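You operate a simulated robot arm through the tools that you are given. There is no shell and no other tool. Be economical: measure what you need, move in short steps, check, and stop when the job is done.

Carry out the task below with a simulated robot arm. There is one attempt and no reset: what you move stays moved.

Task
Put one of the filters from the parts table shelf on the yellow sheet on the top of the bay bench. Then take the blue loop tag and leave it on the washer eighty lid top. Then fetch the kit card from the top of pallet twenty-six and set it on the label sheets there. The order counts.

The check looks at the end state, three seconds after you hand in, the way a careful person would. Anything else that was tipped, shoved, dropped, spilled or broken makes it a failure. Lids that push on must go on centred and level and be pressed home; caps that screw on are set level and turned clockwise until they are tight. Flat cloth is picked up by pressing the open fingertips on it (5 to 10 N) and closing them slowly along it; thin cloth reads only 2 to 8 mm in the jaws.

Robot
A 5-joint arm with a fingered hand on a trunk, on a base that drives. Base frame: it is fixed to the floor where the robot stands at the start and does not move with it; the origin is under the middle of the robot, x ahead of it, y to its left, z up. Lengths are in cm, angles in degrees, forces in N, time in s.
With the tool pointing down near the work surface it reaches from about 26 to 56 cm from the robot's upright axis, wherever it stands. Its first joint turns from -115.0 to 115.0 degrees. Places, roughly: kit card [-400, 575, 75]; label sheets [-350, 600, 75]; loop tag [-375, 375, 75]; sheet [225, 175, 75]; washer eighty lid top [110, 410, 90]. The tool tilts only in the upright plane through the base axis and itself; it spins freely about its own axis. Payload 2.9 kg.
Tool frame: the origin (TCP) lies between the finger pads and is the grasp point; the fingertips stand 2.2 cm ahead of it; z points along the fingers, y is the line along which they close. Largest opening 12.4 cm; the body of the gripper starts 6 cm behind the TCP. The gripper is a hand of 3 fingers: y runs from the thumb to the fingers, the wrist lies at [0, 0, -21.8] in the tool frame.
Orientation is that of the tool frame in the base frame, as [roll, pitch, yaw] about the fixed x, y, z axes, in that order (R = Rz(yaw) Ry(pitch) Rx(roll)). With the fingers straight down and closing along the base's y, the tool's x points along the base's -x, its y along +y and its z along -z.

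Tools
- The arm moves only by the tool servo_tool. Its argument "rows" is a list of rows, each an object (a shift or turn left out is 0) with "slide": the shift along the tool's x, y, z in cm, a list of three; "rot": the turn, a rotation vector about the tool's x, y, z in degrees, a list of three. In form: [{"slide": [tx, ty, tz], "rot": [ax, ay, az]}, ...]. A call has 1 to 10 rows; each row is the pose to reach, as a shift and turn from the pose commanded when the call began, along the tool's axes at that moment. Rows are played at 5 a second. More than 5 cm and 8.6 degrees between two rows, and nothing of the call is played. A pose out of reach is approached as far as the arm can. The call stops where the force on the tool passes 40 N (or 10 N more than at its start, if that is more) or the arm is blocked; 0.2 s more then pass. In this call time passes only in rows, and 0.2 s behind the last. The reply holds the time, the measured pose of the TCP, the force on the tool along the base axes, the opening and the grip force, in the units named above and with some noise, with the torque about the TCP (base axes, N m) and any sound that the robot's microphone picked up, and new pictures: "views" is both (left out), scene, wrist or none.
- Cameras (640 x 400 px; columns grow to the right, rows downward): "scene" is now at [0.2, 9.62, 97.47]; the picture's right is [-0.64, -0.76, 0.00], its down [-0.57, 0.48, -0.66] and it looks along [0.51, -0.43, -0.75] (base axes); focal length 282 px, centre (320, 200). "wrist" rides on the gripper at [6.4, -3.7, -7.5] in the tool frame; the picture's right is [0.50, 0.87, 0.00], its down [-0.62, 0.36, -0.70] and it looks along [-0.61, 0.35, 0.71] (tool axes); focal length 230 px, centre (320, 200). There is no depth. A picture from a camera that has moved, and an enlarged one, comes with that camera's place and axes in the base frame and with its lens.
- slide_trunk(by): slides the trunk up (or, below 0, down) by that many cm; the arm and the scene camera ride with it, the base frame stays. It gives what a move gives, with no picture.
- roll_base(legs): drives the robot by 1 to 6 legs, each [ahead, left, turn to the left] in cm, cm and degrees, along the robot's own axes; the way and the turn of a leg run together, so that a leg with both is an arc; at most 150 cm and 180 degrees a leg. The arm and the cameras ride along, it lands a little off, and it stops where it bumps. It gives what a move gives, and a new picture of the scene camera.
- move_fingers(finger1, finger2, thumb_bend): sets how far each is bent, from 0 (flat) to 1 (curled in); at 0.3 the hand is open as for a grip, at 0.7 the pads meet at the TCP. One left out holds its place. A second passes; each finger stops where it meets its share of the squeeze, and holds until it gets a number again. It is the only way to open and close the hand. It gives what a move gives, with no picture; readings hold the bend of each and the force on the fingers (four entries, about 0 where the hand has none), thumb and palm.
- aim_head(pan, tilt): turns the head with the scene camera to pan (to the left, within 155 degrees either way) and tilt (down, from -29 to 69), counted from straight ahead of the robot. It gives what a move gives, and a new picture of the scene camera.
- zoom(camera, box): a new picture of the part [left, top, right, bottom] of that camera's present view, enlarged. It takes no simulated time.
- close_job(): hands the job in; it is judged then, once.

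Work in short steps. Places have to be worked out from the pictures, the camera data and where the tool is seen: move nearer, look again, correct. Check each grasp and each placing, and mend what went wrong. You have 165 turns and 260 pictures in all, those below and enlarged ones among them. Open the gripper and draw the arm clear of the work before you hand the job in, unless the task says otherwise.

The tools are called after "Call:" as name(argument=value, ...) on one line, values as JSON. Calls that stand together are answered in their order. servo_tool: Moves the arm, as the interface text tells. Its arguments: {"type":"object","properties":{"rows":{"type":"array"},"views":{"type":"string","enum":["both","scene","wrist","none"]}},"required":["rows"]} The other tools are called the same way: slide_trunk (by) slides the trunk up or down; move_fingers (finger1, finger2, thumb_bend) moves the fingers one by one; roll_base (legs) drives the base; aim_head (pan, tilt) turns the head that bears the scene camera; zoom (camera, box) takes an enlarged picture of a part of a camera's view; close_job () hands the job in.

At the start:

```text
clock: 0.0
eef_pos: [31.73, -6.76, 39.44]
ee_rot: [-180.0, 0.0, 180.0]
contact_force: [0.6, 0.2, -0.6]
ft_torque: [-0.03, 0.0, 0.01]
width: 12.37
grip_force: 0.1
shape: jaw
bend: [0.3, 0.3, 0.3]
finger forces: [0.0, 0.0, 0.0, 0.0, 0.0, 0.0]
trunk travel left (down, up): [-7.5, 91.5]
robot x, y, heading: [0.13, 0.06, -0.0]
head pan, tilt: [-40.1, 48.7]
```

scene: 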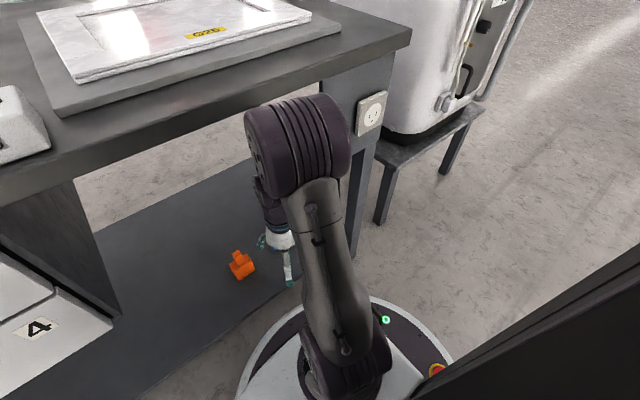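
wrist: 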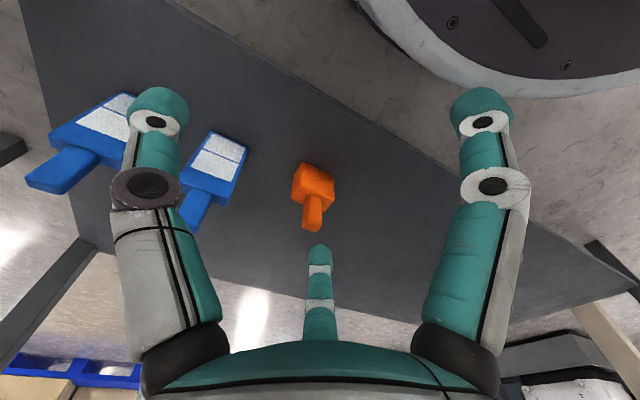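

The wrist camera shows a low shelf with an orange part and blue items with white panels. I'll zoom on these and look around with the head.

Call:
zoom(camera="wrist", box=[0, 60, 360, 285])

Call:
aim_head(pan=0, tilt=35)

Call:
aim_head(pan=40, tilt=15)

Call:
aim_head(pan=100, tilt=10)

```text
1.78 times, centred on (180, 172) of wrist
camera zoom: at [25.17, -10.46, 46.9], right [-0.5, 0.87, 0.0], down [0.62, 0.36, 0.7], along [0.61, 0.35, -0.71], focal length 409 px, centre (569, 249)
```

zoom: 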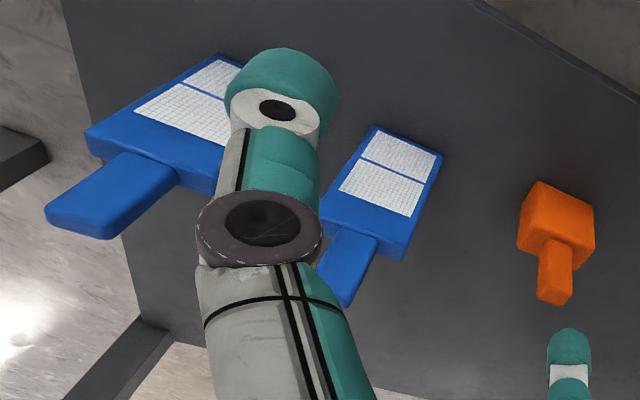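

```text
clock: 1.1
eef_pos: [31.7, -6.7, 39.43]
ee_rot: [180.0, 0.0, 179.9]
contact_force: [0.0, 0.2, 0.1]
ft_torque: [-0.02, 0.05, 0.02]
width: 12.4
grip_force: 0.1
shape: jaw
bend: [0.3, 0.3, 0.3]
finger forces: [0.1, 0.0, 0.1, 0.0, 0.1, 0.1]
trunk travel left (down, up): [-7.5, 91.5]
robot x, y, heading: [0.11, 0.04, -0.3]
head pan, tilt: [0.0, 35.0]
camera scene: at [3.03, 14.65, 99.46], right [0.0, -1.0, 0.0], down [-0.57, 0.0, -0.82], along [0.82, 0.0, -0.57], focal length 282 px, centre (320, 200)
```

scene: 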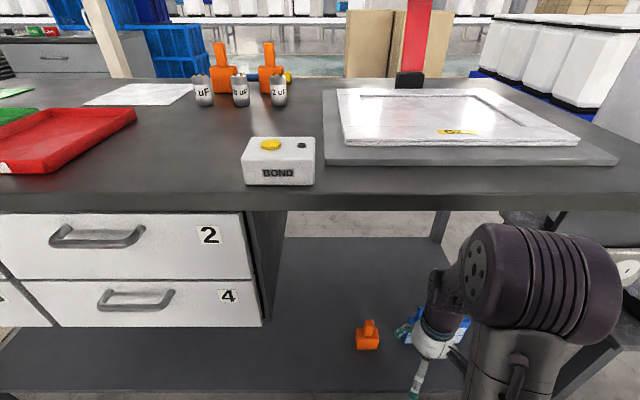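

```text
clock: 2.1
eef_pos: [31.62, -6.76, 39.45]
ee_rot: [180.0, -0.1, 180.0]
contact_force: [-0.1, 0.6, -0.5]
ft_torque: [-0.02, 0.01, 0.01]
width: 12.4
grip_force: 0.0
shape: jaw
bend: [0.3, 0.3, 0.3]
finger forces: [0.0, 0.0, 0.0, 0.0, 0.0, 0.1]
trunk travel left (down, up): [-7.5, 91.5]
robot x, y, heading: [-0.34, 0.06, -0.0]
head pan, tilt: [40.0, 15.0]
camera scene: at [1.38, 20.66, 102.66], right [0.64, -0.77, 0.0], down [-0.2, -0.17, -0.97], along [0.74, 0.62, -0.26], focal length 282 px, centre (320, 200)
```

scene: 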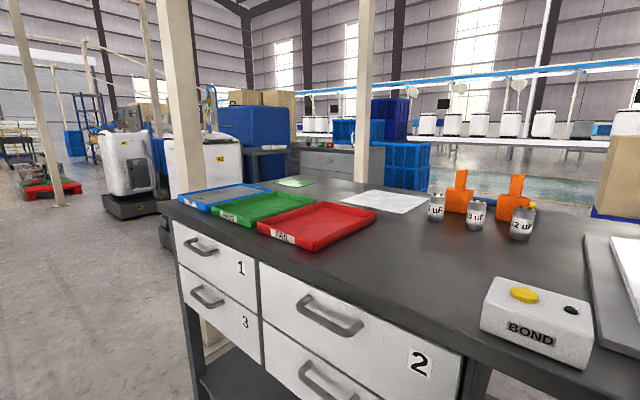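

```text
clock: 3.4
eef_pos: [31.59, -6.84, 39.41]
ee_rot: [-179.9, 0.0, 180.0]
contact_force: [0.1, -0.4, -0.3]
ft_torque: [-0.01, -0.01, 0.01]
width: 12.4
grip_force: 0.0
shape: jaw
bend: [0.3, 0.3, 0.3]
finger forces: [0.0, 0.1, 0.0, 0.0, 0.2, 0.0]
trunk travel left (down, up): [-7.5, 91.5]
robot x, y, heading: [0.05, 0.25, -0.1]
head pan, tilt: [100.0, 10.0]
camera scene: at [-7.39, 23.82, 103.47], right [0.98, 0.17, 0.0], down [0.03, -0.17, -0.98], along [-0.17, 0.97, -0.17], focal length 282 px, centre (320, 200)
```

scene: 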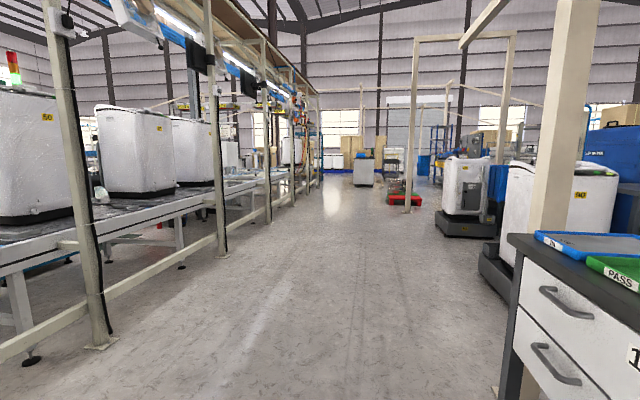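

Filters (blue with white panel) lie on the low shelf, near (48,-14,~20). I'll shift the hand toward the right one to look, and see the arm with the head.

Call:
servo_tool(rows=[{"slide": [0, -2, 0]}, {"slide": [0, -4, 0]}, {"slide": [0, -6, 1]}, {"slide": [0, -8, 2]}, {"slide": [0, -9, 3]}], views="wrist")

Call:
aim_head(pan=-40, tilt=60)

```text
clock: 4.6
eef_pos: [31.53, -15.75, 36.42]
ee_rot: [-179.9, 0.0, -180.0]
contact_force: [0.4, 0.2, 0.6]
ft_torque: [0.02, 0.01, -0.04]
width: 12.39
grip_force: 0.1
shape: jaw
bend: [0.3, 0.3, 0.3]
finger forces: [0.0, 0.0, 0.0, 0.0, 0.0, 0.0]
trunk travel left (down, up): [-7.5, 91.5]
robot x, y, heading: [-0.2, -0.02, -0.2]
head pan, tilt: [100.0, 10.0]
camera wrist: at [25.17, -19.44, 43.84], right [-0.5, 0.87, 0.0], down [0.62, 0.36, 0.7], along [0.61, 0.35, -0.71], focal length 230 px, centre (320, 200)
```

wrist: 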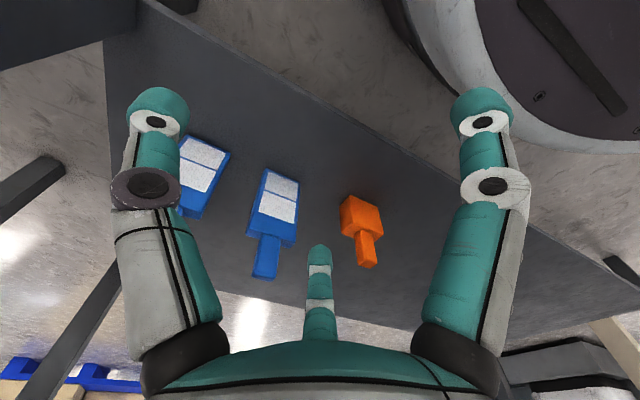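

```text
clock: 6.9
eef_pos: [31.66, -15.69, 36.23]
ee_rot: [180.0, 0.0, 180.0]
contact_force: [0.1, -0.7, 0.4]
ft_torque: [0.02, 0.03, -0.02]
width: 12.4
grip_force: 0.1
shape: jaw
bend: [0.3, 0.3, 0.3]
finger forces: [0.0, 0.0, 0.0, 0.0, 0.0, 0.1]
trunk travel left (down, up): [-7.5, 91.5]
robot x, y, heading: [-0.03, 0.11, 0.1]
head pan, tilt: [-40.0, 60.0]
camera scene: at [-0.67, 10.37, 96.03], right [-0.64, -0.77, 0.0], down [-0.66, 0.56, -0.5], along [0.38, -0.32, -0.87], focal length 282 px, centre (320, 200)
```

scene: 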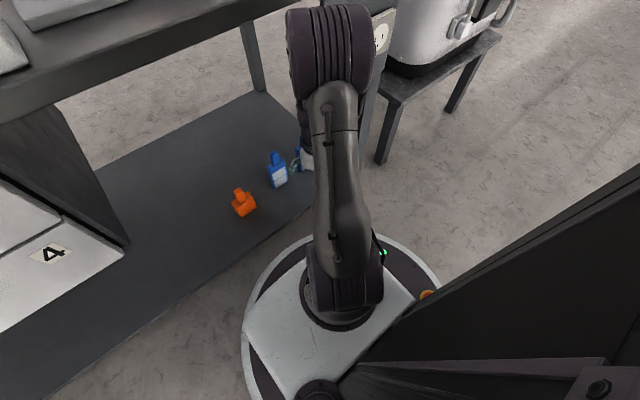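

Triangulating both views: the left filter stands upright at about (47.5,-13.5), its handle pointing up from z≈27 to 32. The table underside is at about z 72 with its edge at x≈34, so I'll back off, align sideways, lower the trunk and enter under the table with a mild tilt.

Call:
roll_base(legs=[[-9, 0, 0], [0, -13.5, 0]])

Call:
slide_trunk(by=-6.5)

Call:
move_fingers(finger1=0.42, finger2=0.42, thumb_bend=0.42)

Call:
servo_tool(rows=[{"slide": [0, 3, -1]}, {"slide": [0, 6, -2]}, {"slide": [0, 9, -3]}, {"slide": [0, 12, -4]}, {"slide": [0, 15, -4]}])

```text
clock: 8.9
eef_pos: [22.47, -29.36, 36.44]
ee_rot: [-180.0, 0.0, 179.8]
contact_force: [0.3, 0.2, -0.8]
ft_torque: [0.01, 0.02, 0.0]
width: 12.38
grip_force: 0.0
shape: jaw
bend: [0.3, 0.3, 0.3]
finger forces: [0.1, 0.0, 0.1, 0.0, 0.1, 0.0]
trunk travel left (down, up): [-7.5, 91.5]
robot x, y, heading: [-9.15, -13.7, 0.0]
head pan, tilt: [-40.0, 60.0]
camera scene: at [-9.75, -3.24, 96.03], right [-0.65, -0.76, 0.0], down [-0.66, 0.56, -0.5], along [0.38, -0.32, -0.87], focal length 282 px, centre (320, 200)
```

scene: 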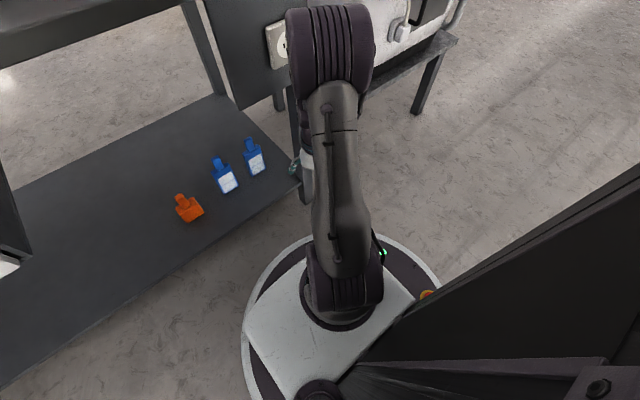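

```text
clock: 9.9
eef_pos: [22.41, -29.41, 29.9]
ee_rot: [179.9, -0.1, 179.9]
contact_force: [0.1, 0.2, 0.9]
ft_torque: [-0.01, 0.02, -0.01]
width: 12.38
grip_force: 0.0
shape: jaw
bend: [0.3, 0.3, 0.3]
finger forces: [0.1, 0.1, 0.1, 0.1, 0.1, 0.0]
trunk travel left (down, up): [-1.0, 98.0]
robot x, y, heading: [-8.88, -13.76, -0.5]
head pan, tilt: [-40.0, 60.0]
```

```text
clock: 10.9
eef_pos: [22.51, -29.53, 29.83]
ee_rot: [-180.0, -0.1, 179.8]
contact_force: [-0.2, -0.1, 0.4]
ft_torque: [-0.03, -0.02, 0.01]
width: 7.21
grip_force: 0.0
shape: fingers
bend: [0.42, 0.42, 0.42]
finger forces: [0.0, 0.1, 0.0, 0.0, 0.1, 0.1]
trunk travel left (down, up): [-1.0, 98.0]
robot x, y, heading: [-9.29, -13.98, -0.4]
head pan, tilt: [-40.0, 60.0]
```

```text
clock: 12.1
eef_pos: [22.67, -14.59, 33.63]
ee_rot: [-180.0, 0.1, 179.9]
contact_force: [0.2, -0.2, -0.2]
ft_torque: [-0.02, 0.03, 0.02]
width: 7.23
grip_force: 0.2
shape: fingers
bend: [0.42, 0.42, 0.42]
finger forces: [0.0, 0.0, 0.1, 0.1, 0.1, 0.0]
trunk travel left (down, up): [-1.0, 98.0]
robot x, y, heading: [-8.91, -13.75, -0.1]
head pan, tilt: [-40.0, 60.0]
camera scene: at [-9.75, -3.25, 89.53], right [-0.65, -0.76, 0.0], down [-0.66, 0.56, -0.5], along [0.38, -0.32, -0.87], focal length 282 px, centre (320, 200)
camera wrist: at [16.24, -18.14, 41.14], right [-0.5, 0.87, 0.0], down [0.62, 0.35, 0.7], along [0.61, 0.35, -0.71], focal length 230 px, centre (320, 200)
```

scene: 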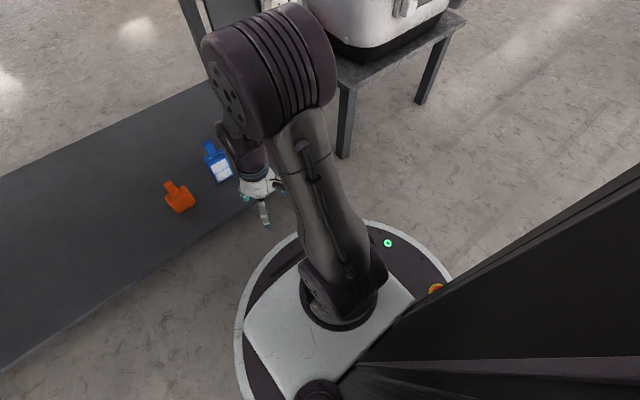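
wrist: 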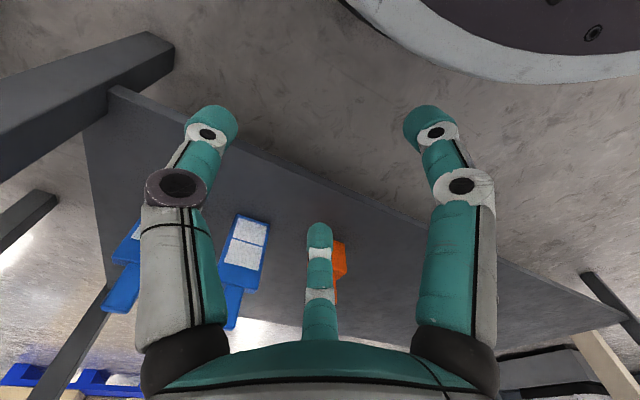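

Handle confirmed at about (47,-13.3), z 28–32. Move to a hover above it with the tool tilted 20° forward.

Call:
servo_tool(rows=[{"slide": [-4, 0.2, -1], "rot": [0, -4, 0]}, {"slide": [-8, 0.5, -2], "rot": [0, -8, 0]}, {"slide": [-12, 0.7, -3], "rot": [0, -12, 0]}, {"slide": [-16, 0.9, -4], "rot": [0, -16, 0]}, {"slide": [-20, 1.1, -5], "rot": [0, -20, 0]}])

```text
clock: 13.3
eef_pos: [42.39, -13.46, 39.07]
ee_rot: [179.9, 20.2, 179.8]
contact_force: [0.0, 0.2, 0.1]
ft_torque: [0.02, 0.03, -0.01]
width: 7.2
grip_force: 0.0
shape: fingers
bend: [0.42, 0.42, 0.42]
finger forces: [0.1, 0.0, 0.0, 0.0, 0.0, 0.0]
trunk travel left (down, up): [-1.0, 98.0]
robot x, y, heading: [-9.24, -13.96, -0.3]
head pan, tilt: [-40.0, 60.0]
camera scene: at [-9.76, -3.24, 89.53], right [-0.65, -0.76, 0.0], down [-0.66, 0.56, -0.5], along [0.38, -0.32, -0.87], focal length 282 px, centre (320, 200)
camera wrist: at [33.8, -17.2, 43.73], right [-0.47, 0.87, -0.17], down [0.34, 0.35, 0.87], along [0.82, 0.35, -0.46], focal length 230 px, centre (320, 200)
```

scene: 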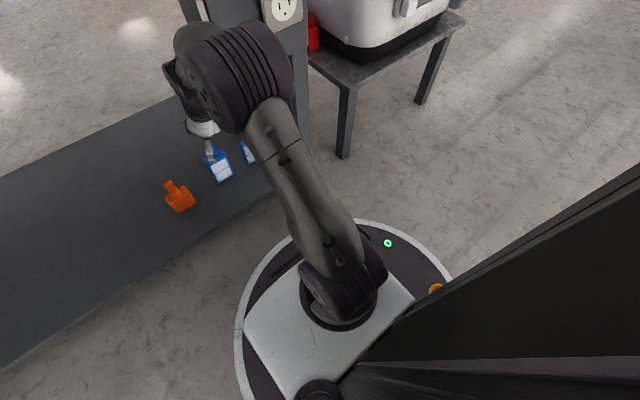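
wrist: 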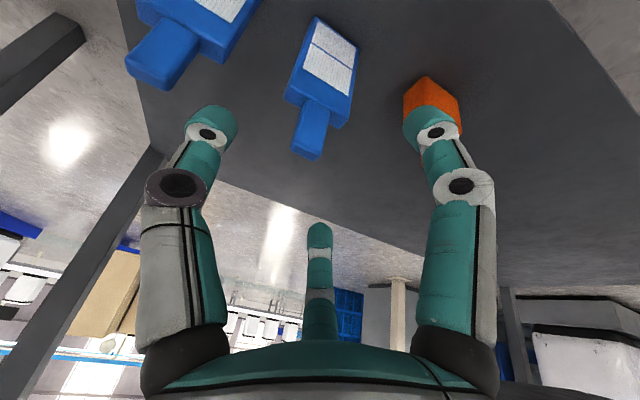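

Handle refined to (47.8,-13.1). Move over it at z≈37.5.

Call:
servo_tool(rows=[{"slide": [-2.2, 0.15, 1.6]}, {"slide": [-4.5, 0.3, 3.2]}], views="wrist")

```text
clock: 13.9
eef_pos: [47.75, -13.28, 37.32]
ee_rot: [179.8, 20.1, 179.8]
contact_force: [0.1, -0.2, 0.1]
ft_torque: [0.01, -0.02, -0.01]
width: 7.2
grip_force: 0.1
shape: fingers
bend: [0.42, 0.42, 0.42]
finger forces: [0.0, 0.0, 0.1, 0.1, 0.0, 0.0]
trunk travel left (down, up): [-1.0, 98.0]
robot x, y, heading: [-8.95, -13.83, -0.6]
head pan, tilt: [-40.0, 60.0]
camera wrist: at [39.06, -16.89, 42.14], right [-0.47, 0.87, -0.17], down [0.34, 0.35, 0.87], along [0.82, 0.35, -0.46], focal length 230 px, centre (320, 200)
```

wrist: 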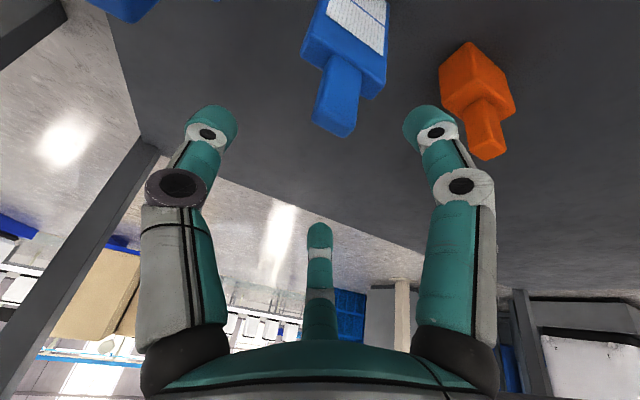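

Handle top at (48.2,-12.9). Descend straight onto it.

Call:
servo_tool(rows=[{"slide": [0.65, 0.15, 2.2]}, {"slide": [1.3, 0.3, 4.3]}, {"slide": [1.95, 0.35, 6.5]}], views="wrist")

```text
clock: 14.7
eef_pos: [48.33, -12.78, 30.59]
ee_rot: [179.6, 20.0, 179.7]
contact_force: [0.7, 0.3, 0.9]
ft_torque: [0.01, -0.01, 0.03]
width: 7.22
grip_force: 0.1
shape: fingers
bend: [0.42, 0.42, 0.42]
finger forces: [0.1, 0.0, 0.1, 0.0, 0.1, 0.1]
trunk travel left (down, up): [-1.0, 98.0]
robot x, y, heading: [-9.31, -13.88, -0.3]
head pan, tilt: [-40.0, 60.0]
camera wrist: at [39.73, -16.52, 35.41], right [-0.47, 0.87, -0.17], down [0.34, 0.35, 0.87], along [0.81, 0.35, -0.46], focal length 230 px, centre (320, 200)
```

wrist: 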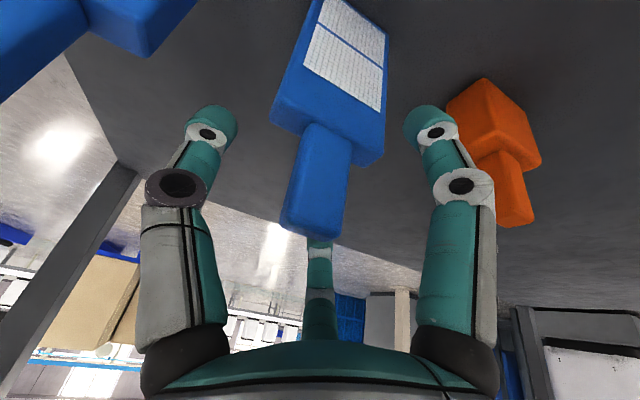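

The handle is between the three fingers, TCP inside it. Close.

Call:
move_fingers(finger1=0.7, finger2=0.7, thumb_bend=0.7)

Call:
zoom(camera="wrist", box=[0, 0, 640, 400])

```text
clock: 15.7
eef_pos: [48.32, -12.79, 30.59]
ee_rot: [179.7, 20.0, 179.8]
contact_force: [-0.3, -0.2, -0.6]
ft_torque: [0.01, 0.0, 0.0]
width: 0.7
grip_force: 4.3
shape: fingers
bend: [0.65, 0.65, 0.68]
finger forces: [3.2, 2.9, 0.1, 0.1, 2.7, 0.1]
trunk travel left (down, up): [-1.0, 98.0]
robot x, y, heading: [-9.03, -13.56, -0.4]
head pan, tilt: [-40.0, 60.0]
```

```text
1.00 times, centred on (320, 200) of wrist (not enlarged: the box is as wide or as high as the picture)
camera zoom: at [39.74, -16.52, 35.44], right [-0.47, 0.87, -0.17], down [0.34, 0.35, 0.87], along [0.81, 0.35, -0.46], focal length 230 px, centre (320, 200)
```

zoom: 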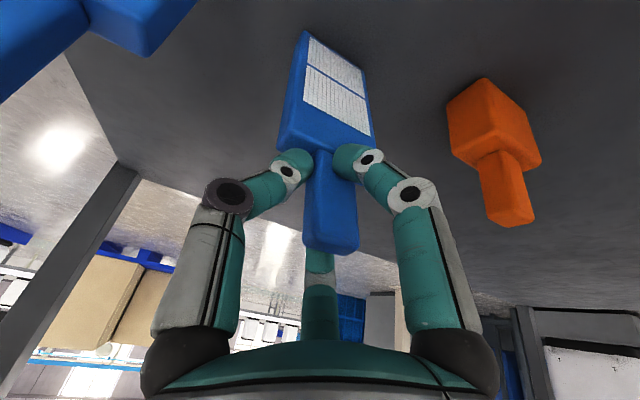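

Handle gripped; ask for a firmer squeeze, then lift slightly.

Call:
move_fingers(finger1=1.0, finger2=1.0, thumb_bend=1.0)

Call:
servo_tool(rows=[{"slide": [-0.34, 0, -0.94]}, {"slide": [-0.7, 0, -1.9]}, {"slide": [-1.2, 0, -3.3]}], views="wrist")

```text
clock: 16.7
eef_pos: [48.36, -12.8, 30.68]
ee_rot: [179.7, 20.0, 179.9]
contact_force: [0.1, -0.5, 0.1]
ft_torque: [0.0, 0.04, -0.01]
width: 2.76
grip_force: 11.0
shape: fingers
bend: [0.72, 0.72, 1.0]
finger forces: [10.4, 11.5, 0.0, 0.0, 0.0, 0.1]
trunk travel left (down, up): [-1.0, 98.0]
robot x, y, heading: [-9.51, -13.5, 0.1]
head pan, tilt: [-40.0, 60.0]
```

```text
clock: 17.5
eef_pos: [48.33, -12.77, 34.15]
ee_rot: [179.6, 20.0, 179.8]
contact_force: [0.8, 0.5, -1.4]
ft_torque: [-0.01, 0.0, 0.0]
width: 2.75
grip_force: 10.5
shape: fingers
bend: [0.72, 0.72, 1.0]
finger forces: [10.3, 11.7, 0.1, 0.0, 0.0, 0.0]
trunk travel left (down, up): [-1.0, 98.0]
robot x, y, heading: [-8.88, -13.69, -0.3]
head pan, tilt: [-40.0, 60.0]
camera wrist: at [39.75, -16.54, 38.96], right [-0.47, 0.87, -0.17], down [0.34, 0.35, 0.87], along [0.81, 0.35, -0.46], focal length 230 px, centre (320, 200)
```

wrist: 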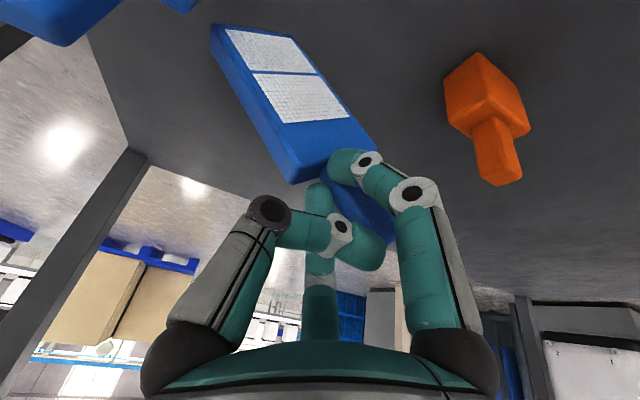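

The thumb slipped past and the filter leans between two fingers. Lower back and look before regripping.

Call:
servo_tool(rows=[{"slide": [0.4, 0, 1.1]}, {"slide": [0.8, 0, 2.2]}, {"slide": [1.15, 0, 3.1]}], views="both")

```text
clock: 18.3
eef_pos: [48.28, -12.93, 30.79]
ee_rot: [179.5, 20.0, 179.8]
contact_force: [-0.5, -0.5, -0.7]
ft_torque: [-0.02, 0.01, -0.02]
width: 2.74
grip_force: 11.0
shape: fingers
bend: [0.72, 0.72, 1.0]
finger forces: [10.3, 11.6, 0.0, 0.1, 0.0, 0.1]
trunk travel left (down, up): [-1.0, 98.0]
robot x, y, heading: [-8.64, -13.79, -0.2]
head pan, tilt: [-40.0, 60.0]
camera scene: at [-9.75, -3.24, 89.53], right [-0.65, -0.76, 0.0], down [-0.66, 0.56, -0.5], along [0.38, -0.32, -0.87], focal length 282 px, centre (320, 200)
camera wrist: at [39.69, -16.57, 35.64], right [-0.47, 0.87, -0.17], down [0.34, 0.35, 0.87], along [0.81, 0.35, -0.46], focal length 230 px, centre (320, 200)
```

scene: 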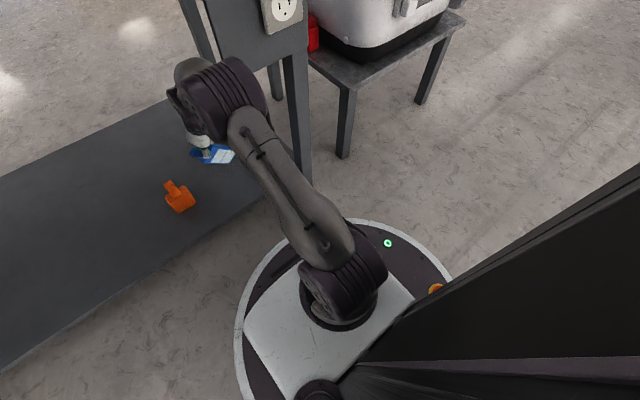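
wrist: 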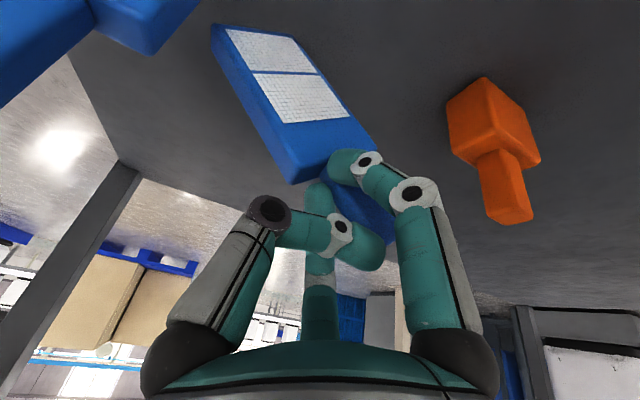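

The filter is rigidly held by two fingers (11 N each) but leaning to −y. I'll lift and pull it out from under the table, then sort out the thumb in the open.

Call:
servo_tool(rows=[{"slide": [-1, 0, -3]}, {"slide": [-2, 0, -5.5]}, {"slide": [2, 0, -4.1]}, {"slide": [6, 0, -2.7]}, {"slide": [10, 0, -1.3]}, {"slide": [14, 0, 0]}, {"slide": [18, 0, 1.4]}], views="both")

```text
clock: 19.9
eef_pos: [31.78, -12.78, 23.45]
ee_rot: [179.5, 20.0, 179.8]
contact_force: [0.2, 0.6, 1.0]
ft_torque: [-0.06, -0.01, 0.03]
width: 2.66
grip_force: 13.3
shape: fingers
bend: [0.72, 0.64, 1.0]
finger forces: [10.6, 15.4, 0.0, 0.0, 0.1, 0.1]
trunk travel left (down, up): [-1.0, 98.0]
robot x, y, heading: [-8.99, -13.32, -0.2]
head pan, tilt: [-40.0, 60.0]
camera scene: at [-9.76, -3.24, 89.53], right [-0.65, -0.76, 0.0], down [-0.66, 0.56, -0.5], along [0.38, -0.32, -0.87], focal length 282 px, centre (320, 200)
camera wrist: at [23.07, -16.58, 28.3], right [-0.47, 0.87, -0.16], down [0.34, 0.35, 0.87], along [0.81, 0.35, -0.46], focal length 230 px, centre (320, 200)
```

scene: 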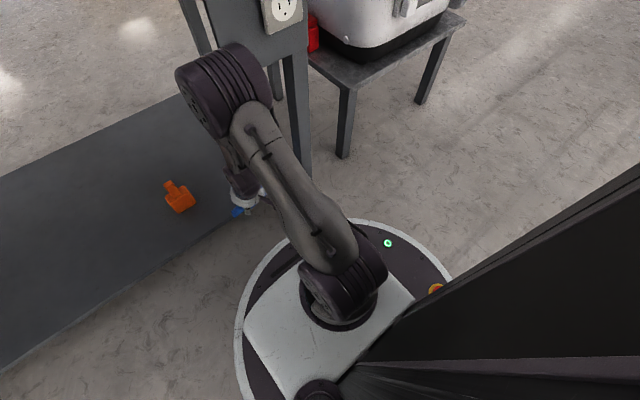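
wrist: 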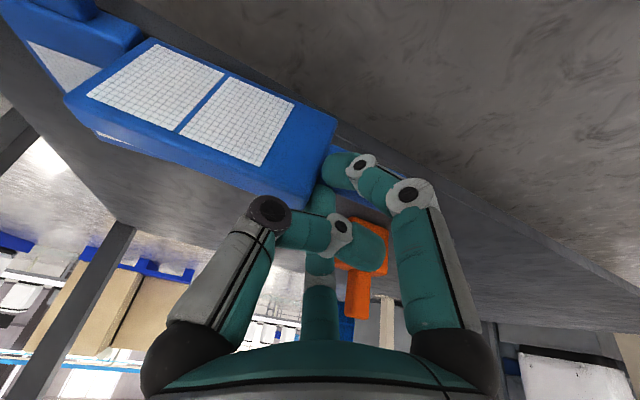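

I miscomputed and went down; the filter was rotated to near horizontal. Raise straight up and check everything.

Call:
servo_tool(rows=[{"slide": [-1.2, 0, -3.3]}, {"slide": [-2.4, 0, -6.6]}, {"slide": [-3.6, 0, -9.9]}], views="both")

Call:
aim_head(pan=-10, tilt=50)

```text
clock: 20.7
eef_pos: [31.79, -12.68, 33.84]
ee_rot: [179.6, 20.0, 179.8]
contact_force: [0.5, 0.2, -0.1]
ft_torque: [0.01, -0.01, 0.04]
width: 2.66
grip_force: 10.8
shape: fingers
bend: [0.72, 0.64, 1.0]
finger forces: [10.3, 11.5, 0.0, 0.0, 0.0, 0.0]
trunk travel left (down, up): [-1.0, 98.0]
robot x, y, heading: [-8.97, -13.96, -0.3]
head pan, tilt: [-40.0, 60.0]
camera scene: at [-9.74, -3.24, 89.53], right [-0.65, -0.76, 0.0], down [-0.66, 0.56, -0.5], along [0.38, -0.32, -0.87], focal length 282 px, centre (320, 200)
camera wrist: at [23.1, -16.53, 38.76], right [-0.47, 0.87, -0.16], down [0.34, 0.35, 0.87], along [0.81, 0.35, -0.46], focal length 230 px, centre (320, 200)
```

scene: 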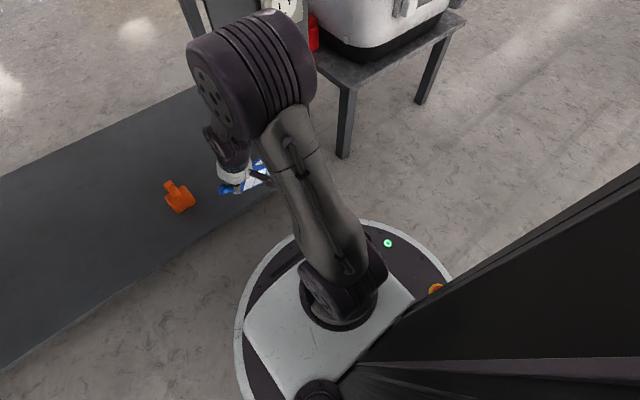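
wrist: 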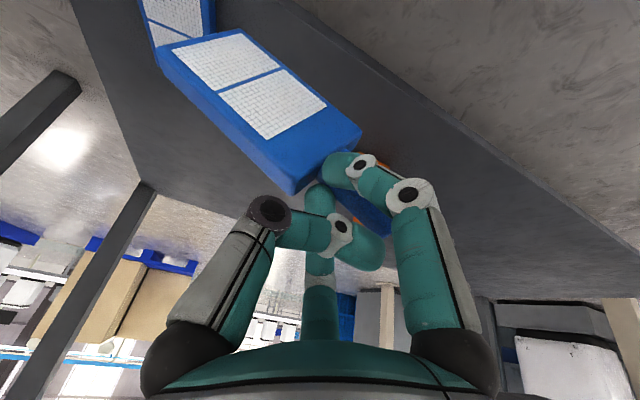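

```text
clock: 21.7
eef_pos: [31.83, -12.76, 33.88]
ee_rot: [179.5, 20.0, 179.8]
contact_force: [-0.6, 0.2, 0.3]
ft_torque: [0.0, 0.01, 0.02]
width: 2.68
grip_force: 11.0
shape: fingers
bend: [0.72, 0.64, 1.0]
finger forces: [10.4, 11.6, 0.0, 0.1, 0.0, 0.0]
trunk travel left (down, up): [-1.0, 98.0]
robot x, y, heading: [-8.96, -13.61, -0.3]
head pan, tilt: [-10.0, 50.0]
camera scene: at [-7.27, -0.31, 90.78], right [-0.18, -0.98, 0.0], down [-0.75, 0.14, -0.64], along [0.63, -0.11, -0.77], focal length 282 px, centre (320, 200)
```

scene: 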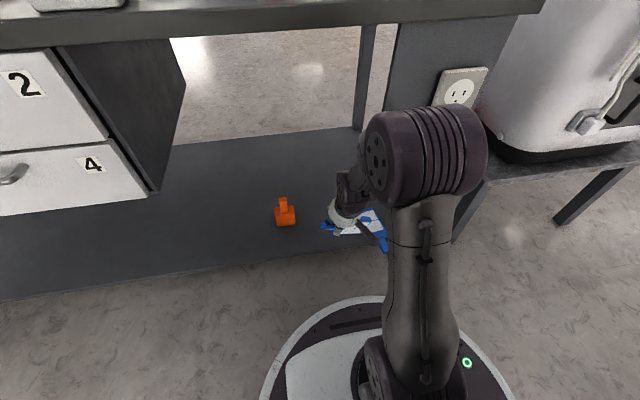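

Move back and up a bit, and view the remaining filter.

Call:
servo_tool(rows=[{"slide": [3.2, 0, -2.8]}, {"slide": [6.5, 0, -5.6]}], views="wrist")

Call:
aim_head(pan=-25, tilt=50)

```text
clock: 22.3
eef_pos: [23.77, -12.96, 37.19]
ee_rot: [179.4, 20.0, 179.8]
contact_force: [0.6, 0.0, -0.8]
ft_torque: [-0.01, 0.03, 0.0]
width: 2.65
grip_force: 10.6
shape: fingers
bend: [0.72, 0.64, 1.0]
finger forces: [10.2, 11.6, 0.0, 0.0, 0.0, 0.0]
trunk travel left (down, up): [-1.0, 98.0]
robot x, y, heading: [-8.75, -13.88, -0.2]
head pan, tilt: [-10.0, 50.0]
camera wrist: at [15.05, -16.66, 41.98], right [-0.47, 0.87, -0.16], down [0.34, 0.35, 0.87], along [0.81, 0.36, -0.46], focal length 230 px, centre (320, 200)
```

wrist: 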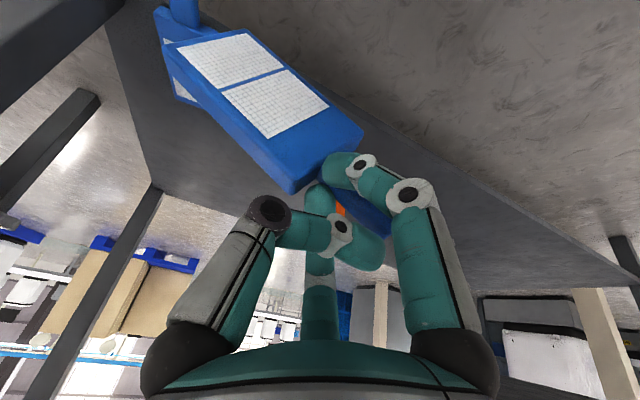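

```text
clock: 23.1
eef_pos: [23.69, -12.81, 37.18]
ee_rot: [179.4, 20.0, 179.8]
contact_force: [0.7, 0.4, 0.2]
ft_torque: [0.02, 0.03, 0.02]
width: 2.69
grip_force: 10.6
shape: fingers
bend: [0.72, 0.64, 1.0]
finger forces: [10.3, 11.6, 0.1, 0.0, 0.0, 0.0]
trunk travel left (down, up): [-1.0, 98.0]
robot x, y, heading: [-9.03, -13.4, -0.5]
head pan, tilt: [-25.0, 50.0]
camera scene: at [-7.88, -2.22, 90.79], right [-0.43, -0.91, 0.0], down [-0.69, 0.33, -0.64], along [0.58, -0.27, -0.77], focal length 282 px, centre (320, 200)
```

scene: 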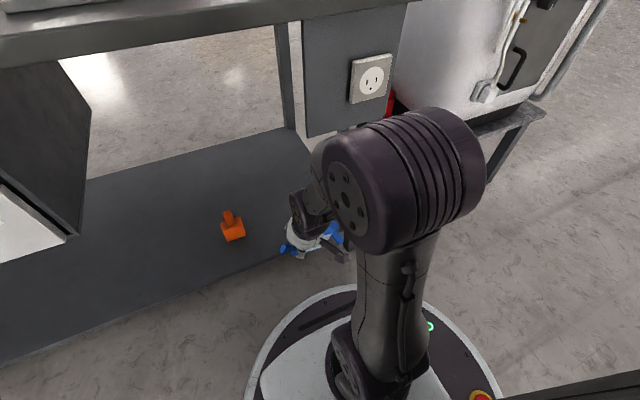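

The remaining filter's handle now seems to point wrong, so it may have been knocked over. Move the hand left and look.

Call:
servo_tool(rows=[{"slide": [0, 4, -2]}, {"slide": [0, 8, -4]}, {"slide": [0, 12, -6]}, {"slide": [0, 16, -8]}], views="both")

```text
clock: 24.1
eef_pos: [24.48, -3.22, 44.45]
ee_rot: [173.4, 17.6, 180.0]
contact_force: [0.5, -1.1, -0.5]
ft_torque: [0.02, -0.01, -0.01]
width: 2.64
grip_force: 10.6
shape: fingers
bend: [0.73, 0.64, 1.0]
finger forces: [10.0, 11.4, 0.0, 0.0, 0.1, 0.1]
out of reach, approached as far as the arm can: row 1, 2, 3, 4
trunk travel left (down, up): [-1.0, 98.0]
robot x, y, heading: [-9.13, -13.62, -0.1]
head pan, tilt: [-25.0, 50.0]
camera scene: at [-7.88, -2.23, 90.79], right [-0.43, -0.9, 0.0], down [-0.69, 0.33, -0.64], along [0.58, -0.27, -0.77], focal length 282 px, centre (320, 200)
camera wrist: at [16.2, -7.69, 49.37], right [-0.51, 0.86, -0.06], down [0.37, 0.27, 0.89], along [0.78, 0.43, -0.45], focal length 230 px, centre (320, 200)
```

scene: 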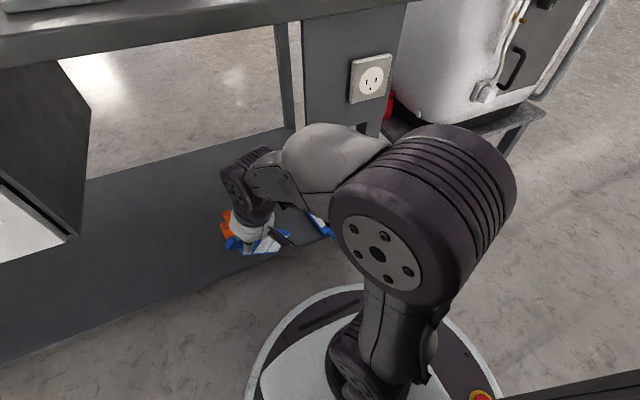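
wrist: 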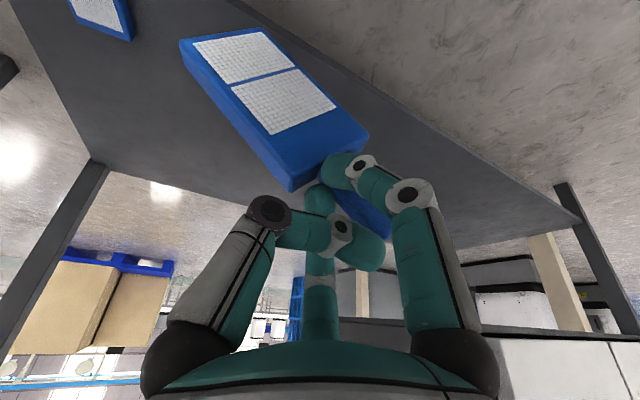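

The other filter was knocked onto its back near the shelf's front edge. I'll have to stand it up again; zoom in to see how it lies.

Call:
zoom(camera="scene", box=[200, 140, 360, 240])

Call:
zoom(camera="wrist", box=[0, 0, 320, 200])

```text
4.00 times, centred on (280, 190) of scene
camera zoom: at [-7.88, -2.23, 90.79], right [-0.43, -0.9, 0.0], down [-0.69, 0.33, -0.64], along [0.58, -0.27, -0.77], focal length 1130 px, centre (480, 240)
```

zoom: 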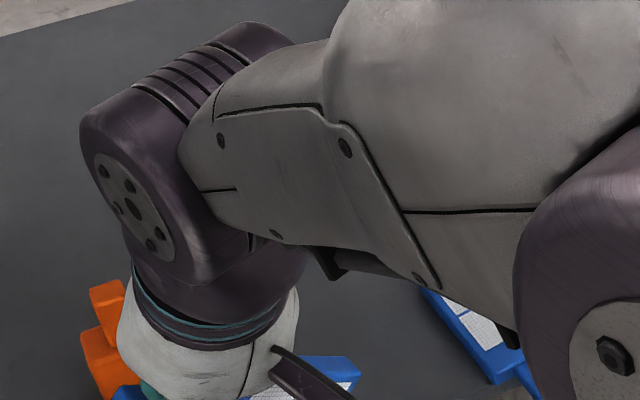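

```text
2.00 times, centred on (160, 100) of wrist
camera zoom: at [16.2, -7.69, 49.37], right [-0.51, 0.86, -0.06], down [0.37, 0.27, 0.89], along [0.78, 0.43, -0.45], focal length 460 px, centre (640, 400)
```

zoom: 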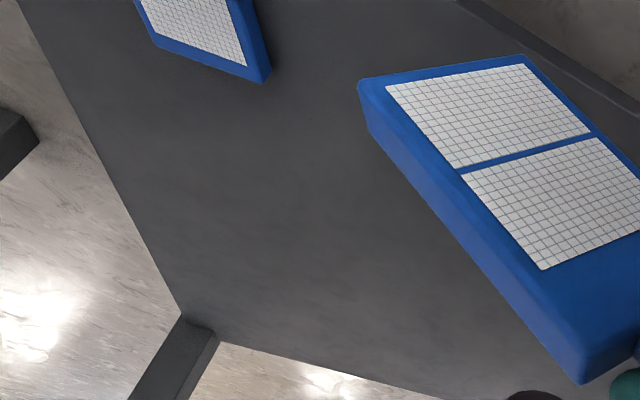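

It lies face up around (40,-24) on the shelf, stable. First handle the held one: back the base off into the open, then spin the tool 90° so the body points toward the robot and tilting forward will hang it upright.

Call:
aim_head(pan=150, tilt=25)

Call:
aim_head(pan=-150, tilt=25)

```text
clock: 26.7
eef_pos: [24.58, -3.25, 44.57]
ee_rot: [173.6, 17.6, -180.0]
contact_force: [-0.7, 0.3, -0.6]
ft_torque: [-0.01, 0.0, 0.01]
width: 2.62
grip_force: 10.3
shape: fingers
bend: [0.73, 0.64, 1.0]
finger forces: [9.9, 11.3, 0.0, 0.0, 0.1, 0.0]
trunk travel left (down, up): [-1.0, 98.0]
robot x, y, heading: [-9.05, -13.53, 0.0]
head pan, tilt: [150.0, 25.0]
camera scene: at [-22.81, 5.7, 94.54], right [0.5, 0.86, 0.0], down [0.37, -0.21, -0.91], along [-0.78, 0.46, -0.42], focal length 282 px, centre (320, 200)
```

scene: 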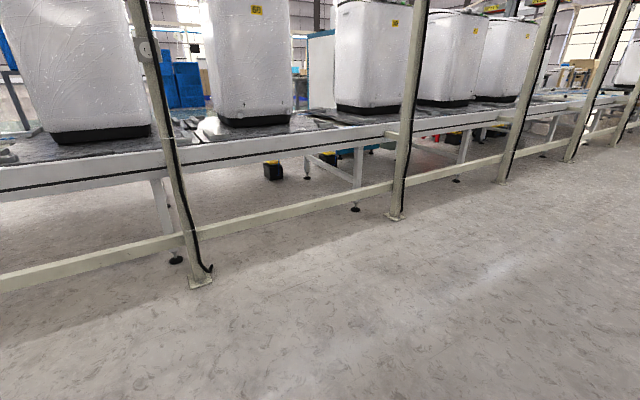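

```text
clock: 30.8
eef_pos: [24.44, -3.22, 44.56]
ee_rot: [173.5, 17.6, 179.9]
contact_force: [0.6, -0.1, -0.5]
ft_torque: [0.01, 0.02, -0.01]
width: 2.66
grip_force: 11.0
shape: fingers
bend: [0.73, 0.64, 1.0]
finger forces: [10.1, 11.4, 0.1, 0.1, 0.1, 0.1]
trunk travel left (down, up): [-1.0, 98.0]
robot x, y, heading: [-8.89, -13.39, -0.2]
head pan, tilt: [-150.0, 25.0]
camera scene: at [-22.84, -3.52, 94.54], right [-0.5, 0.87, 0.0], down [0.37, 0.21, -0.91], along [-0.79, -0.45, -0.42], focal length 282 px, centre (320, 200)
```

scene: 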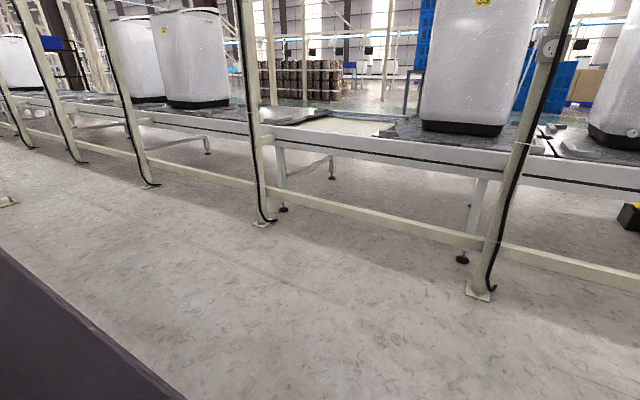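

Plenty of room behind. Back up 25 cm, raise the trunk, and view the hand.

Call:
roll_base(legs=[[-25, 0, 0]])

Call:
slide_trunk(by=15)

Call:
aim_head(pan=0, tilt=50)

Call:
servo_tool(rows=[{"slide": [-4, -3, 0], "rot": [0, 0, 0]}, {"slide": [-8, -6, 0]}, {"slide": [-12, -10, 0]}], views="scene")

```text
clock: 32.6
eef_pos: [-1.14, -3.17, 44.5]
ee_rot: [173.4, 17.6, 179.8]
contact_force: [0.2, 0.5, -0.7]
ft_torque: [0.0, 0.02, -0.02]
width: 2.68
grip_force: 10.5
shape: fingers
bend: [0.73, 0.64, 1.0]
finger forces: [10.0, 11.3, 0.0, 0.0, 0.1, 0.0]
trunk travel left (down, up): [-1.0, 98.0]
robot x, y, heading: [-34.78, -13.0, -0.6]
head pan, tilt: [-150.0, 25.0]
camera scene: at [-48.47, -3.35, 94.54], right [-0.49, 0.87, 0.0], down [0.37, 0.21, -0.91], along [-0.79, -0.45, -0.42], focal length 282 px, centre (320, 200)
```

scene: 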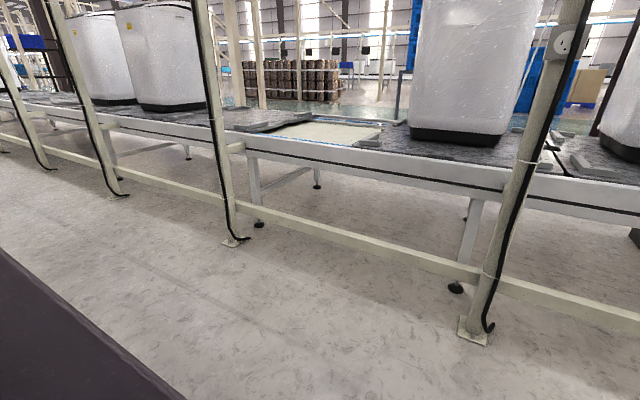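

```text
clock: 34.4
eef_pos: [-1.2, -3.05, 59.49]
ee_rot: [173.4, 17.5, 179.8]
contact_force: [0.8, 0.9, -0.6]
ft_torque: [-0.02, -0.01, 0.0]
width: 2.67
grip_force: 10.9
shape: fingers
bend: [0.73, 0.64, 1.0]
finger forces: [10.0, 11.4, 0.0, 0.1, 0.0, 0.1]
trunk travel left (down, up): [-16.0, 83.0]
robot x, y, heading: [-34.96, -13.46, -0.4]
head pan, tilt: [-150.0, 25.0]
```

```text
clock: 36.7
eef_pos: [-1.24, -3.2, 59.57]
ee_rot: [173.4, 17.5, 179.7]
contact_force: [-0.5, 0.3, -0.4]
ft_torque: [0.04, 0.02, 0.01]
width: 2.68
grip_force: 10.5
shape: fingers
bend: [0.73, 0.64, 1.0]
finger forces: [10.1, 11.3, 0.0, 0.0, 0.1, 0.0]
trunk travel left (down, up): [-16.0, 83.0]
robot x, y, heading: [-34.9, -13.37, -0.6]
head pan, tilt: [0.0, 50.0]
camera scene: at [-32.76, 1.15, 105.79], right [-0.01, -1.0, 0.0], down [-0.77, 0.01, -0.64], along [0.64, 0.0, -0.77], focal length 282 px, centre (320, 200)
```

scene: 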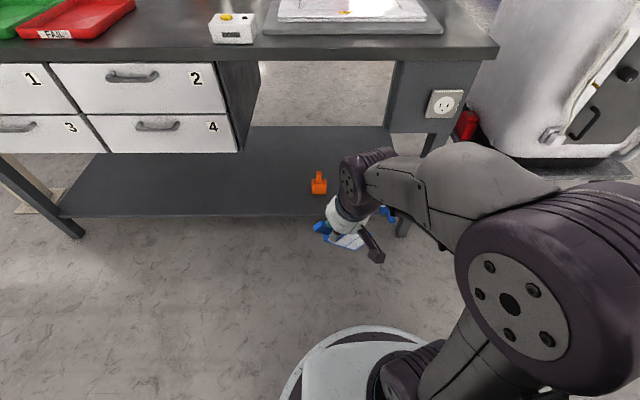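

```text
refused: row 3 steps farther than a row can; nothing moved
```

Extend a little and spin the tool 80° about its axis.

Call:
servo_tool(rows=[{"slide": [-1, -1, 0], "rot": [0, 0, 8]}, {"slide": [-2, -2, 0], "rot": [0, 0, 16]}, {"slide": [-3, -3, 0], "rot": [0, 0, 24]}, {"slide": [-4, -4, 0], "rot": [0, 0, 32]}, {"slide": [-5, -5, 0], "rot": [0, 0, 40]}, {"slide": [-6, -6, 0], "rot": [0, 0, 48]}, {"slide": [-7, -7, 0], "rot": [0, 0, 56]}, {"slide": [-8, -8, 0], "rot": [0, 0, 64]}, {"slide": [-9, -9, 0], "rot": [0, 0, 72]}, {"slide": [-10, -10, 0], "rot": [0, 0, 80]}], views="both")

```text
clock: 38.9
eef_pos: [8.38, -9.72, 61.55]
ee_rot: [161.9, 1.3, 99.6]
contact_force: [-0.3, 0.2, -0.1]
ft_torque: [-0.01, 0.0, 0.01]
width: 2.66
grip_force: 10.4
shape: fingers
bend: [0.73, 0.64, 1.0]
finger forces: [10.0, 11.2, 0.0, 0.0, 0.0, 0.0]
out of reach, approached as far as the arm can: row 2, 3, 4, 5, 6, 7, 8, 9, 10
trunk travel left (down, up): [-16.0, 83.0]
robot x, y, heading: [-34.74, -13.82, -0.3]
head pan, tilt: [0.0, 50.0]
camera scene: at [-32.76, 1.16, 105.79], right [-0.01, -1.0, 0.0], down [-0.77, 0.0, -0.64], along [0.64, 0.0, -0.77], focal length 282 px, centre (320, 200)
camera wrist: at [1.43, -4.38, 67.43], right [0.73, 0.64, 0.26], down [0.22, -0.57, 0.79], along [0.65, -0.52, -0.55], focal length 230 px, centre (320, 200)
```

scene: 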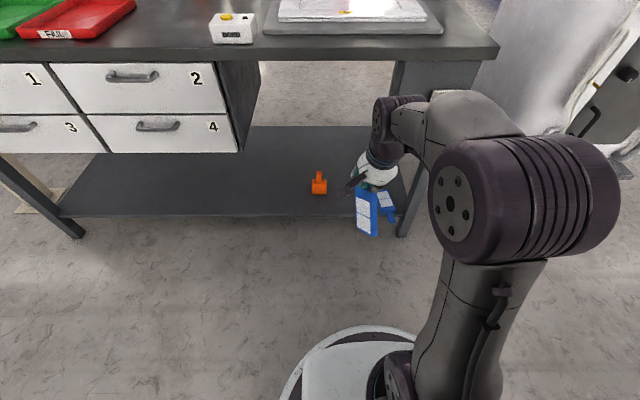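
wrist: 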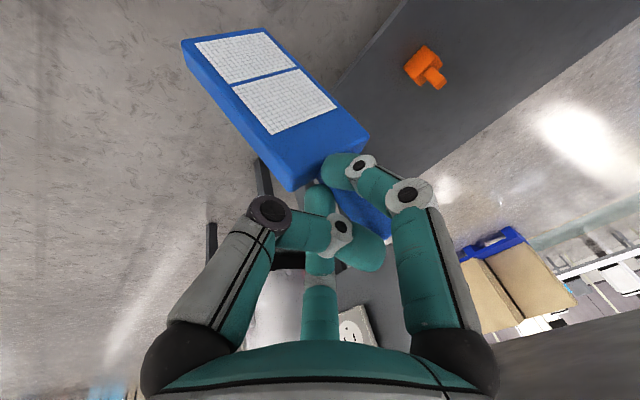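

Body axis works out 47° off the tool axis, so tilting 29° more should hang it upright.

Call:
servo_tool(rows=[{"rot": [-7.5, 0, 0]}, {"rot": [-15, 0, 0]}, {"rot": [-22, 0, 0]}, {"rot": [-29, 0, 0]}], views="both")

Call:
zoom(camera="scene", box=[280, 120, 440, 260])

```text
clock: 39.9
eef_pos: [8.2, -8.3, 61.44]
ee_rot: [132.8, 1.6, 99.6]
contact_force: [0.5, 0.2, -0.4]
ft_torque: [-0.02, 0.05, -0.03]
width: 2.57
grip_force: 10.1
shape: fingers
bend: [0.74, 0.64, 1.0]
finger forces: [9.1, 10.5, 0.1, 0.0, 0.0, 0.1]
out of reach, approached as far as the arm can: row 2, 3, 4
trunk travel left (down, up): [-16.0, 83.0]
robot x, y, heading: [-35.12, -13.15, -0.5]
head pan, tilt: [0.0, 50.0]
camera scene: at [-32.76, 1.16, 105.79], right [-0.01, -1.0, 0.0], down [-0.77, 0.0, -0.64], along [0.64, 0.0, -0.77], focal length 282 px, centre (320, 200)
camera wrist: at [-0.76, -3.29, 63.67], right [0.49, 0.61, 0.62], down [-0.17, -0.63, 0.76], along [0.85, -0.48, -0.21], focal length 230 px, centre (320, 200)
```

scene: 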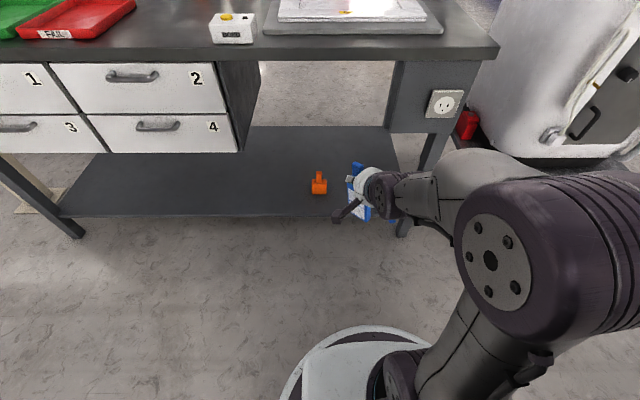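
wrist: 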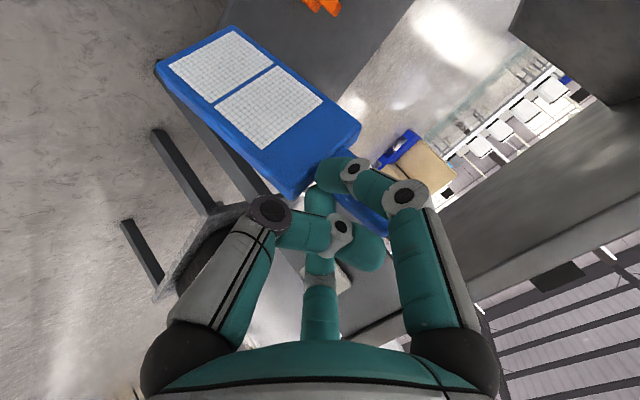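

```text
2.86 times, centred on (360, 190) of scene
camera zoom: at [-32.76, 1.16, 105.79], right [-0.01, -1.0, 0.0], down [-0.77, 0.0, -0.64], along [0.64, 0.0, -0.77], focal length 807 px, centre (206, 229)
```

zoom: 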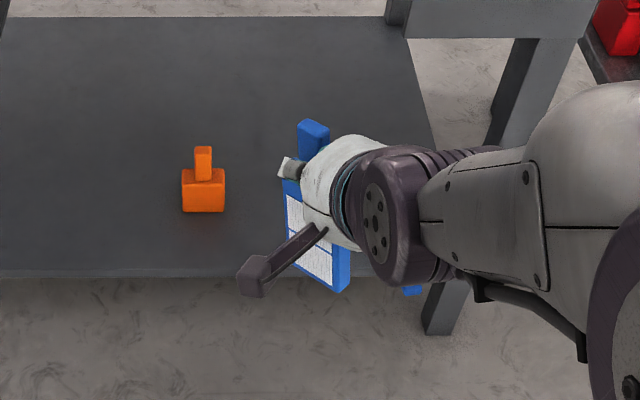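

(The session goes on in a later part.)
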